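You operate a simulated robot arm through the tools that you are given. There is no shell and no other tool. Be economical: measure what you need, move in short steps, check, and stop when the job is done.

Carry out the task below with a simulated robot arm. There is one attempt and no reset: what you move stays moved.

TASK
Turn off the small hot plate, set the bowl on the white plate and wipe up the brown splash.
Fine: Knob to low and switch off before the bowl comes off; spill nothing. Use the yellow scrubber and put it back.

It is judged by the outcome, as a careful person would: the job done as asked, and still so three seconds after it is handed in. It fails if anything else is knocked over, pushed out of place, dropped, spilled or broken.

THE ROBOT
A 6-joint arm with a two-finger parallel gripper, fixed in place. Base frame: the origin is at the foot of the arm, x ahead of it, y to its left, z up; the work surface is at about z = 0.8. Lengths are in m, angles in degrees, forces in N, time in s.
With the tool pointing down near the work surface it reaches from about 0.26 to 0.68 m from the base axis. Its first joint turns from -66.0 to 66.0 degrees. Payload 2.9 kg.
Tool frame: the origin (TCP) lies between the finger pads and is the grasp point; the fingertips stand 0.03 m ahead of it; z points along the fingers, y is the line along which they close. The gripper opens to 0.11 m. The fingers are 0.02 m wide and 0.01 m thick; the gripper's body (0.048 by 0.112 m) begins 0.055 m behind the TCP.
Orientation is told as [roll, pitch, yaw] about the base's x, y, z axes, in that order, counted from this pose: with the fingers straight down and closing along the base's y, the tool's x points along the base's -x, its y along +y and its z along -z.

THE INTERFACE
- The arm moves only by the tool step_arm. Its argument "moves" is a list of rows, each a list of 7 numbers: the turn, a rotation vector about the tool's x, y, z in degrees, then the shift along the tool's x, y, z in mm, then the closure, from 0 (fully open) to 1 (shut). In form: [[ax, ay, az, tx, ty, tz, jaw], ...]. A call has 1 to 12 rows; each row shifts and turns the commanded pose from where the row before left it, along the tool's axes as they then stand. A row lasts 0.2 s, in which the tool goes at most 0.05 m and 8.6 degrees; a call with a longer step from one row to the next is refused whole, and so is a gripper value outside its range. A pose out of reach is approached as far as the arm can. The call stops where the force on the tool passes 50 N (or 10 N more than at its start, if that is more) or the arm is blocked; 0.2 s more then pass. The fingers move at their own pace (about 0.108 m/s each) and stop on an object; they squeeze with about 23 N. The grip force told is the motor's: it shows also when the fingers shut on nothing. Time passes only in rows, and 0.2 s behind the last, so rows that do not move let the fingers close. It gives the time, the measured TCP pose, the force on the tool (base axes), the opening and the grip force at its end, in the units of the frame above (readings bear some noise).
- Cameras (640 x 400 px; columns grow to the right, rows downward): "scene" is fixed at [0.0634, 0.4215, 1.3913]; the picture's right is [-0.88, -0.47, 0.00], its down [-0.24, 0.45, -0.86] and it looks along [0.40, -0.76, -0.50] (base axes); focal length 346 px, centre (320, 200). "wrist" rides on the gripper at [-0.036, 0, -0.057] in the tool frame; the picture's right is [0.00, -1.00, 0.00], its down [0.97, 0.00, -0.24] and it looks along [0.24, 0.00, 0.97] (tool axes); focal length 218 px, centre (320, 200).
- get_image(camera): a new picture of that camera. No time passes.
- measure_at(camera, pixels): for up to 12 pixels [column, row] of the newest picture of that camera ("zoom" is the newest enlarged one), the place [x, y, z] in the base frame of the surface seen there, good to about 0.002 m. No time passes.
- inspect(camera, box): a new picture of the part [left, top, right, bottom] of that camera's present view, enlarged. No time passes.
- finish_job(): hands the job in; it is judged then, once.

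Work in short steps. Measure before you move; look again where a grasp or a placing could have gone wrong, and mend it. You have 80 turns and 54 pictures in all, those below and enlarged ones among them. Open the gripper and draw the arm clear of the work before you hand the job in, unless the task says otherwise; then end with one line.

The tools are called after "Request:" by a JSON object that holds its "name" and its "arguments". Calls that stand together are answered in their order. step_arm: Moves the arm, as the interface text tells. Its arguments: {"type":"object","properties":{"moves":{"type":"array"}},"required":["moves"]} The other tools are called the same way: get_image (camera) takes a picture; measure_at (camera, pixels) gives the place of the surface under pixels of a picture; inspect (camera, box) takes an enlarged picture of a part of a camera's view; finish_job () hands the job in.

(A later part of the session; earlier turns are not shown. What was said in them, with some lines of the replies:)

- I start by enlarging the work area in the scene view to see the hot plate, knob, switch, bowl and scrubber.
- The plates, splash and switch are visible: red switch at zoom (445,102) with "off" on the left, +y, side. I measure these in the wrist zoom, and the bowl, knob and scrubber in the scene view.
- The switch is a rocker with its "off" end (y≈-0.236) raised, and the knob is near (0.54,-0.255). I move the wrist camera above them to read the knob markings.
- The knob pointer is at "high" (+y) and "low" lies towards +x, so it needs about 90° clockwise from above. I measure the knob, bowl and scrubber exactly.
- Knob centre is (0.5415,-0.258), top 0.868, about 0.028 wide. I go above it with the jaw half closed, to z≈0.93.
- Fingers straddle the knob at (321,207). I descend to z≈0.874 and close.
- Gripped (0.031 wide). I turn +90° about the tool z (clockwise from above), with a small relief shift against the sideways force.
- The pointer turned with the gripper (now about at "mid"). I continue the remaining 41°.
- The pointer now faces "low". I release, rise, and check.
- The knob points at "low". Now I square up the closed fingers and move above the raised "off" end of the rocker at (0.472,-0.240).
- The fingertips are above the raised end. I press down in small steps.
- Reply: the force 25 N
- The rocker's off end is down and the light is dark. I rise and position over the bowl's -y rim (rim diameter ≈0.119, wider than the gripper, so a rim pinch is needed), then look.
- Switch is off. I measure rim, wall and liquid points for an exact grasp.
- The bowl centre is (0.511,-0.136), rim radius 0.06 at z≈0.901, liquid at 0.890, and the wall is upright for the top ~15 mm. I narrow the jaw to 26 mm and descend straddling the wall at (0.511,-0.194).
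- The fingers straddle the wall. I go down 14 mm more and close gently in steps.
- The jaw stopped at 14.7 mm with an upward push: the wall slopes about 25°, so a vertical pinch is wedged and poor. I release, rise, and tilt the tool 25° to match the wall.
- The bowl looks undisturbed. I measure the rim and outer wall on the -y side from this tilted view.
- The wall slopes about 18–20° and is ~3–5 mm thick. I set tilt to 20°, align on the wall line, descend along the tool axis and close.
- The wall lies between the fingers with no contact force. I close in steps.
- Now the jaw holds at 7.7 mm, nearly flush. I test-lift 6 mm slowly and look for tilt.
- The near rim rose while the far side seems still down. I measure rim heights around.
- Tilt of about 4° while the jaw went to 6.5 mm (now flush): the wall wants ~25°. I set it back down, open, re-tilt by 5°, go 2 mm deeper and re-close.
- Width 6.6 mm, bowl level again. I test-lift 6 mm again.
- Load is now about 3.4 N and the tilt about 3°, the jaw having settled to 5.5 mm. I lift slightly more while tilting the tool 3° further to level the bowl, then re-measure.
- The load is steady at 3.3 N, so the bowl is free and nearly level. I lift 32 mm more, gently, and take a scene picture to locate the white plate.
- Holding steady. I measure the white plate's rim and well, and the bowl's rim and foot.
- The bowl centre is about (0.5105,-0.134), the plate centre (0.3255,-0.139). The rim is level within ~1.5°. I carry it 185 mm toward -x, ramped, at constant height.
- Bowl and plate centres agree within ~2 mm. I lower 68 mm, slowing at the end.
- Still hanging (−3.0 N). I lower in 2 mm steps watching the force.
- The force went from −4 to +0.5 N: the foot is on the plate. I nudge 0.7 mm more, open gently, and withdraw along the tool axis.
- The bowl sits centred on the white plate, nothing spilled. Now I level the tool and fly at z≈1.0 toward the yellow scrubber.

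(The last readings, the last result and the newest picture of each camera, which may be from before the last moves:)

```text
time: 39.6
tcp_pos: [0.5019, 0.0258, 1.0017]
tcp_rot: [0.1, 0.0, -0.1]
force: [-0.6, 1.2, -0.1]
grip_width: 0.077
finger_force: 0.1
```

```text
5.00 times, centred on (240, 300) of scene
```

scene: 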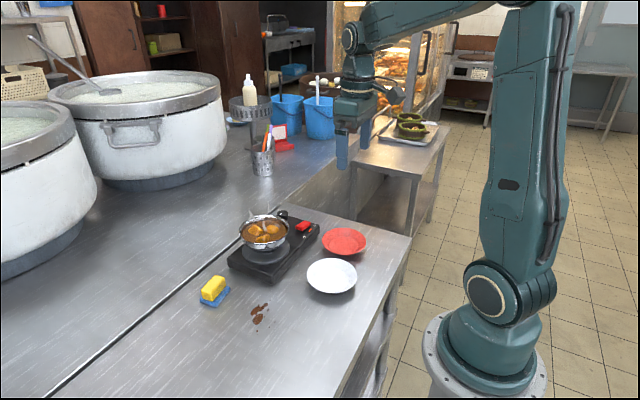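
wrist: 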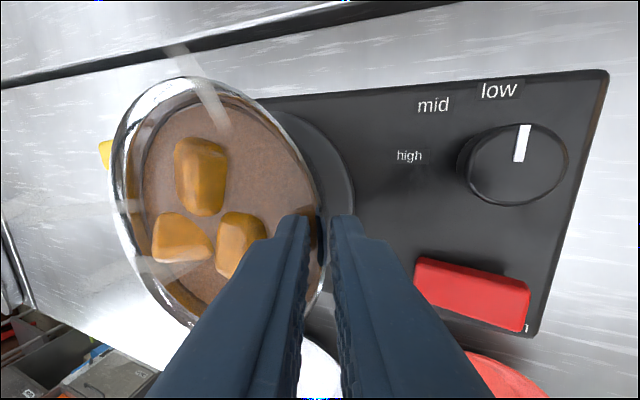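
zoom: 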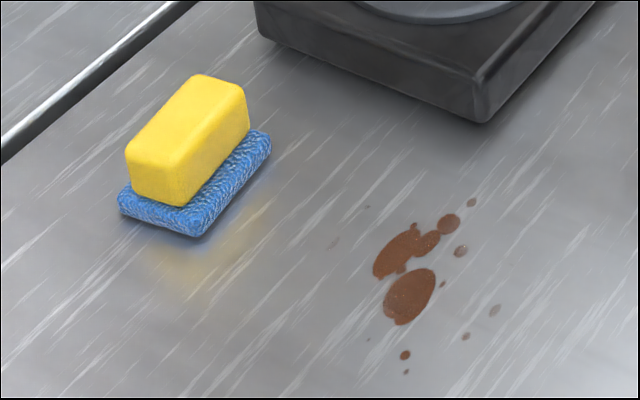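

The scrubber is a yellow grip on a blue pad, turned ~6°. I measure it and the splash's whole extent, including droplets.

Request:
{"name": "measure_at", "arguments": {"camera": "zoom", "pixels": [[128, 160], [190, 205], [245, 95], [195, 78], [120, 205], [195, 235], [268, 145], [372, 270], [472, 202], [404, 355], [495, 310], [366, 208]]}}

Request:
{"name": "inspect", "arguments": {"camera": "wrist", "box": [270, 80, 370, 200]}}

```text
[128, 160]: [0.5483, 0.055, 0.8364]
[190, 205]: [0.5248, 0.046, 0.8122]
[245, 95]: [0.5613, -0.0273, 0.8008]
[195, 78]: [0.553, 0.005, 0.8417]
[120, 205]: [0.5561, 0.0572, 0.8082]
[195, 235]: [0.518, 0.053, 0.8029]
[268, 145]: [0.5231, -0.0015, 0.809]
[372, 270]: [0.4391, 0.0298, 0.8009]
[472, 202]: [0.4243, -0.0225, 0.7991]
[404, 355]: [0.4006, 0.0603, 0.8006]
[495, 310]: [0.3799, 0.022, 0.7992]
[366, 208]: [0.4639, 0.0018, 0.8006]
```

```text
3.33 times, centred on (320, 140) of wrist
```

zoom: 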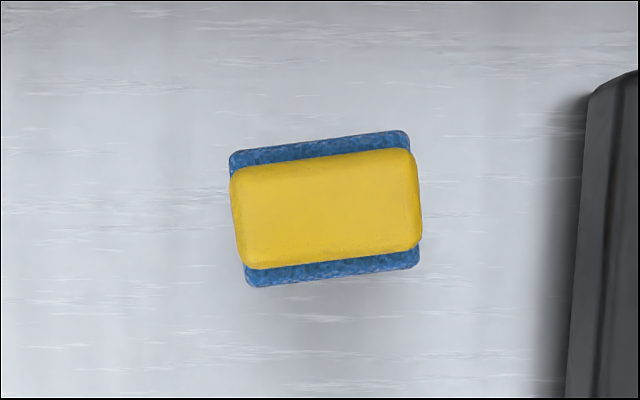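

Request:
{"name": "measure_at", "arguments": {"camera": "zoom", "pixels": [[233, 172], [410, 152], [418, 245], [246, 266], [231, 152], [408, 133], [416, 265], [252, 284], [325, 208], [232, 220], [419, 200]]}}

Request:
{"name": "inspect", "arguments": {"camera": "wrist", "box": [270, 190, 370, 290]}}

```text
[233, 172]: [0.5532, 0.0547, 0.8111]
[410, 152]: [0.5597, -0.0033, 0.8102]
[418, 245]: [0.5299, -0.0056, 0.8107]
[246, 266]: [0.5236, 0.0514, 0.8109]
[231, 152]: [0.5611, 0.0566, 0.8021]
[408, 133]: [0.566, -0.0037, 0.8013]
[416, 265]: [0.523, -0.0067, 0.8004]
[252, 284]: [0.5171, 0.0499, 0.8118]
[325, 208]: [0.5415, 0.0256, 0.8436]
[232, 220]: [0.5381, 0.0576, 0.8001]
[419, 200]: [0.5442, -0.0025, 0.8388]
```

```text
4.00 times, centred on (320, 240) of wrist
```

zoom: 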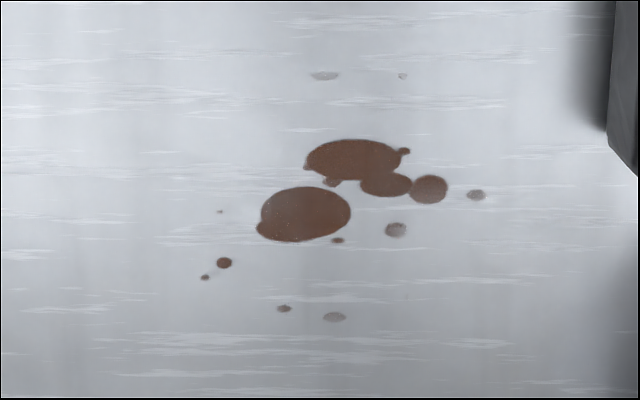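

Request:
{"name": "measure_at", "arguments": {"camera": "zoom", "pixels": [[325, 75], [402, 76], [477, 195], [204, 277], [220, 211], [284, 308], [335, 317], [355, 158], [305, 214], [428, 189], [257, 230], [610, 150]]}}

```text
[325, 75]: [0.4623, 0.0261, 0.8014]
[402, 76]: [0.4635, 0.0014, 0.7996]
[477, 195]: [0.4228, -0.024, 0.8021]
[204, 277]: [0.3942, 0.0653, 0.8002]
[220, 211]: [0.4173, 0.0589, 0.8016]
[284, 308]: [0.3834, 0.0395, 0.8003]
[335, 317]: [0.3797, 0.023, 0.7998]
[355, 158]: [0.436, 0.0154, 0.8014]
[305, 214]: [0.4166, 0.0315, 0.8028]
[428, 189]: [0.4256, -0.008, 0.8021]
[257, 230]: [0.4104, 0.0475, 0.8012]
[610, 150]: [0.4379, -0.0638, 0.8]
```

Scrubber: centre (0.5415,0.026), yellow 58 mm long (along ~y, yaw +6.4°), top 0.844, pad top 0.811. Splash spans x 0.38–0.463, y −0.024–0.065. I rotate to match, go above, and descend around the yellow part.

Request:
{"name": "step_arm", "arguments": {"moves": [[0, 0, -6.4, 0, 0, 0, 0.28], [0, 0, 0, -40, -4.4, 0, 0.28], [0, 0, 0, 0, 0, 40, 0.28], [0, 0, 0, 0, 0, 40, 0.28], [0, 0, 0, 0, 0, 20, 0.28], [0, 0, 0, 0, 0, 0, 0.28]]}}

Request:
{"name": "get_image", "arguments": {"camera": "wrist"}}

```text
time: 41.0
tcp_pos: [0.5411, 0.0267, 0.9011]
tcp_rot: [0.0, 0.0, 6.3]
force: [0.7, 0.1, -0.1]
grip_width: 0.0794
finger_force: 0.0
```

```text
15 pictures are left
```

wrist: 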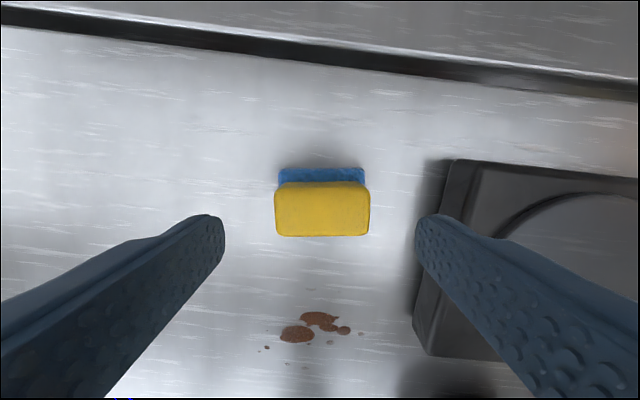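

Aligned. I descend 56 mm and close, then check the force.

Request:
{"name": "step_arm", "arguments": {"moves": [[0, 0, 0, 0, 0, 25, 0.28], [0, 0, 0, 0, 0, 20, 0.28], [0, 0, 0, 0, 0, 11, 0.28], [0, 0, 0, 0, 0, 0, 0.4], [0, 0, 0, 0, 0, 0, 0.5], [0, 0, 0, 0, 0, 0, 0.7], [0, 0, 0, 0, 0, 0, 0.8]]}}

```text
time: 42.6
tcp_pos: [0.5413, 0.0265, 0.8454]
tcp_rot: [-0.2, -0.1, 6.4]
force: [0.1, 0.5, -0.5]
grip_width: 0.0555
finger_force: 22.7
```

Gripped at 55.5 mm. I lift 30 mm, square to yaw 0 and hover over the splash's far end at (0.455,0.005).

Request:
{"name": "step_arm", "arguments": {"moves": [[0, 0, 0, 0, 0, -15, 0.8], [0, 0, 0, 0, 0, -15, 0.8], [0, 0, 6.4, 0, 0, 0, 0.8], [0, 0, 0, 30, -7, 0, 0.8], [0, 0, 0, 30, -7, 0, 0.8], [0, 0, 0, 26, -7.5, 0, 0.8], [0, 0, 0, 0, 0, 0, 0.8]]}}

Request:
{"name": "inspect", "arguments": {"camera": "scene", "box": [190, 240, 310, 340]}}

```text
time: 44.2
tcp_pos: [0.4544, 0.0049, 0.8743]
tcp_rot: [0.0, 0.0, -0.1]
force: [0.5, 0.4, -0.3]
grip_width: 0.0555
finger_force: 23.0
```

```text
4.00 times, centred on (250, 290) of scene
```

zoom: 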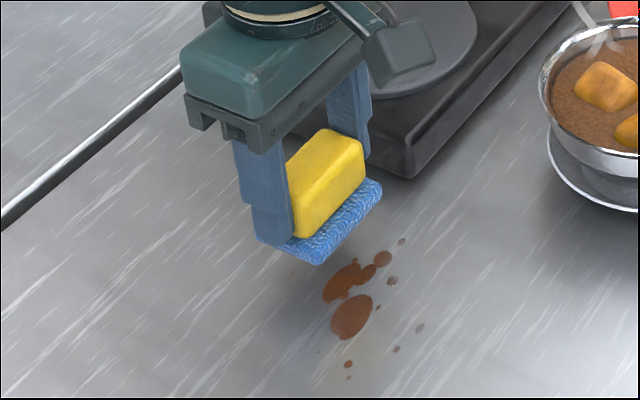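

The blue pad came with it. I lower to the table in small final steps.

Request:
{"name": "step_arm", "arguments": {"moves": [[0, 0, 0, 0, 0, 15, 0.8], [0, 0, 0, 0, 0, 10, 0.8], [0, 0, 0, 0, 0, 3, 0.8], [0, 0, 0, 0, 0, 2, 0.8], [0, 0, 0, 0, 0, 1, 0.8], [0, 0, 0, 0, 0, 0, 0.8]]}}

```text
time: 45.6
tcp_pos: [0.4566, 0.0043, 0.8444]
tcp_rot: [-0.1, -0.1, -0.1]
force: [-5.0, -2.2, 18.3]
grip_width: 0.0559
finger_force: 23.0
```

Contact at about 18 N; I ease off half a millimetre and sweep along −x and back.

Request:
{"name": "step_arm", "arguments": {"moves": [[0, 0, 0, 0, 0, -0.5, 0.8], [0, 0, 0, 12, 0, 0, 0.8], [0, 0, 0, 15, 0, 0, 0.8], [0, 0, 0, 15, 0, 0, 0.8], [0, 0, 0, 15, 0, 0, 0.8], [0, 0, 0, 14, 0, 0, 0.8], [0, 0, 0, -14, 0, 0, 0.8], [0, 0, 0, -15, 0, 0, 0.8], [0, 0, 0, -15, 0, 0, 0.8], [0, 0, 0, -15, 0, 0, 0.8], [0, 0, 0, -12, 0, 0, 0.8]]}}

Request:
{"name": "inspect", "arguments": {"camera": "scene", "box": [190, 240, 310, 340]}}

```text
time: 48.0
tcp_pos: [0.4558, 0.0038, 0.8452]
tcp_rot: [0.0, 0.0, -0.1]
force: [0.5, 0.3, -0.8]
grip_width: 0.0555
finger_force: 23.2
```

```text
4.00 times, centred on (250, 290) of scene
```

zoom: 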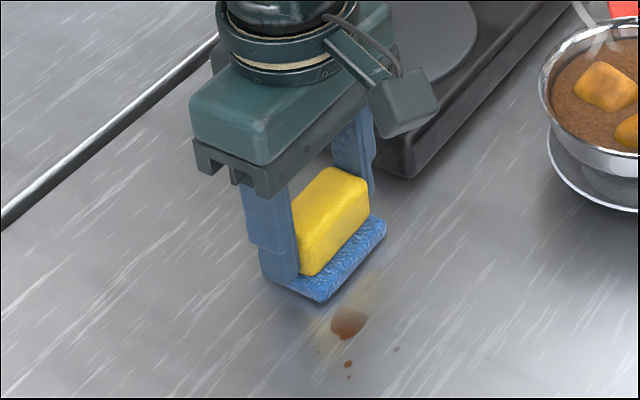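

Wiping works: most on this lane is gone. I press 0.7 mm more, shift to the y≈0.045 lane and sweep down and back.

Request:
{"name": "step_arm", "arguments": {"moves": [[0, 0, 0, 0, 20, 0.7, 0.8], [0, 0, 0, 0, 21, 0, 0.8], [0, 0, 0, 15, 0, 0, 0.8], [0, 0, 0, 15, 0, 0, 0.8], [0, 0, 0, 15, 0, 0, 0.8], [0, 0, 0, 15, 0, 0, 0.8], [0, 0, 0, 15, 0, 0, 0.8], [0, 0, 0, 0, -14, 0, 0.8], [0, 0, 0, 0, -14, 0, 0.8], [0, 0, 0, 0, -13, 0, 0.8], [0, 0, 0, -15, 0, 0, 0.8], [0, 0, 0, 0, 0, 0, 0.8]]}}

```text
time: 50.6
tcp_pos: [0.3945, 0.0044, 0.8428]
tcp_rot: [-0.1, 0.2, -0.2]
force: [-4.0, -1.1, 12.1]
grip_width: 0.0556
finger_force: 23.0
```

Request:
{"name": "step_arm", "arguments": {"moves": [[0, 0, 0, -15, 0, 0, 0.8], [0, 0, 0, -15, 0, 0, 0.8], [0, 0, 0, -15, 0, 0, 0.8], [0, 0, 0, 0, 20, 0, 0.8], [0, 0, 0, 15, 0, 0, 0.8], [0, 0, 0, 15, 0, 0, 0.8], [0, 0, 0, 15, 0, 0, 0.8], [0, 0, 0, 15, 0, 0, 0.8], [0, 0, 0, 0, 20, 0, 0.8], [0, 0, 0, -18, 0, 0, 0.8], [0, 0, 0, -18, 0, 0, 0.8], [0, 0, 0, -18, 0, 0, 0.8]]}}

Request:
{"name": "step_arm", "arguments": {"moves": [[0, 0, 0, 0, 0, -15, 0.8], [0, 0, 0, 0, 0, -20, 0.8], [0, 0, 0, -40, 0, 0, 0.8], [0, 0, 0, -40, 0, 0, 0.8], [0, 0, 0, 0, 0, 0, 0.8]]}}

Request:
{"name": "inspect", "arguments": {"camera": "scene", "box": [190, 240, 310, 340]}}

```text
time: 53.2
tcp_pos: [0.4355, 0.0439, 0.8433]
tcp_rot: [-0.1, 0.0, -0.2]
force: [0.1, 0.8, 0.8]
grip_width: 0.0554
finger_force: 23.4
```

```text
time: 54.4
tcp_pos: [0.5149, 0.0447, 0.8789]
tcp_rot: [0.0, 0.1, -0.1]
force: [0.5, 0.3, -0.5]
grip_width: 0.0553
finger_force: 23.4
```

```text
4.00 times, centred on (250, 290) of scene
```

zoom: 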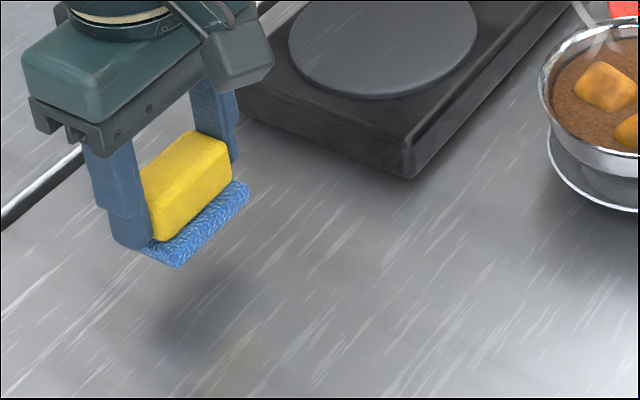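

The surface looks clean from this side; I check from the wrist camera too for leftovers.

Request:
{"name": "inspect", "arguments": {"camera": "wrist", "box": [200, 200, 440, 400]}}

Request:
{"name": "inspect", "arguments": {"camera": "scene", "box": [215, 285, 295, 345]}}

```text
2.00 times, centred on (320, 300) of wrist
```

zoom: 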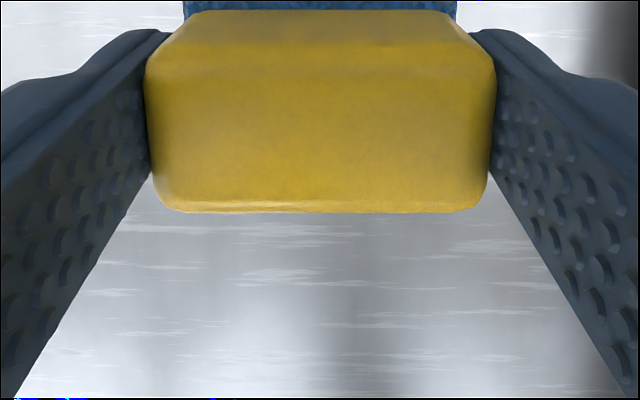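

```text
6.67 times, centred on (255, 315) of scene
```

zoom: 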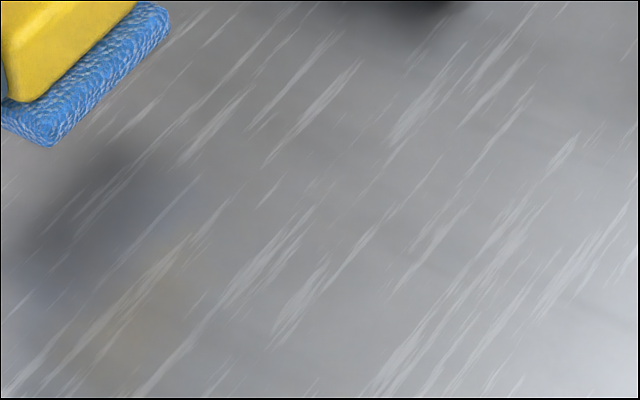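

All clean. I return the scrubber to (0.5413,0.0265), yaw 6.4°, and lower.

Request:
{"name": "step_arm", "arguments": {"moves": [[0, 0, 0, -13, -9, 0, 0.8], [0, 0, 0, -13.4, -9.2, 0, 0.8], [0, 0, -6.4, 0, 0, 0, 0.8], [0, 0, 0, 0, 0, 15, 0.8], [0, 0, 0, 0, 0, 12, 0.8], [0, 0, 0, 0, 0, 5, 0.8], [0, 0, 0, 0, 0, 2, 0.8], [0, 0, 0, 0, 0, 0, 0.8]]}}

```text
time: 56.2
tcp_pos: [0.5413, 0.0271, 0.8445]
tcp_rot: [-0.1, 0.0, 6.4]
force: [-0.4, 0.7, -0.9]
grip_width: 0.055
finger_force: 23.2
```

Request:
{"name": "step_arm", "arguments": {"moves": [[0, 0, 0, 0, 0, 0.7, 0.8], [0, 0, 0, 0, 0, 0.5, 0.8], [0, 0, 0, 0, 0, 0, 0.8]]}}

```text
time: 57.0
tcp_pos: [0.5411, 0.025, 0.845]
tcp_rot: [-0.1, 0.0, 6.3]
force: [-0.6, -0.6, 2.2]
grip_width: 0.0553
finger_force: 23.6
```

Light contact (2.2 N). I open, rise straight up and retreat clear.

Request:
{"name": "step_arm", "arguments": {"moves": [[0, 0, 0, 0, 0, 0, 0.4], [0, 0, 0, 0, 0, 0, 0.28], [0, 0, 0, 0, 0, -25, 0.28], [0, 0, 0, 0, 0, -45, 0.2], [0, 0, 0, 0, 0, -45, 0], [0, 0, 0, 0, 0, -45, 0], [0, 0, 0, 40, 0, -25, 0], [0, 0, 0, 45, 0, -20, 0], [0, 0, 0, 45, 0, 0, 0], [0, 0, 0, 0, 0, 0, 0]]}}

Request:
{"name": "get_image", "arguments": {"camera": "wrist"}}

Request:
{"name": "inspect", "arguments": {"camera": "scene", "box": [190, 190, 390, 340]}}

```text
time: 59.2
tcp_pos: [0.4112, 0.0111, 1.049]
tcp_rot: [0.0, -0.1, 6.3]
force: [0.0, -0.6, -0.3]
grip_width: 0.1102
finger_force: 0.1
```

```text
9 pictures are left
```

wrist: 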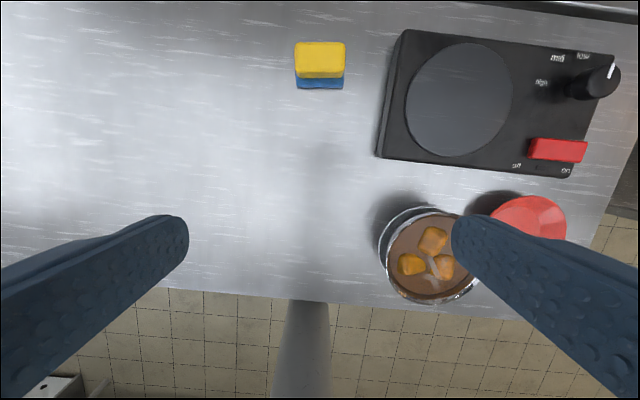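

```text
2.67 times, centred on (290, 265) of scene
```

zoom: 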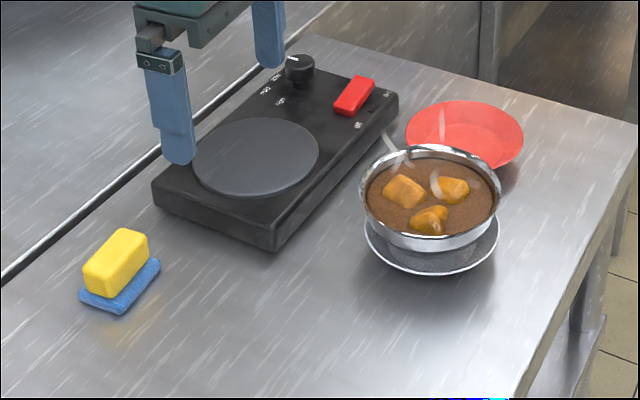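

The knob is on low, the switch is off, the bowl is on the white plate, the splash is gone and the scrubber is back. The arm is clear with the gripper open, so I hand in.

Request:
{"name": "finish_job", "arguments": {}}

```text
The job is handed in.
```

The job is handed in: I turned the knob to low and switched the hot plate off, then set the bowl on the white plate with nothing spilled, wiped up the brown splash, and put the yellow scrubber back.
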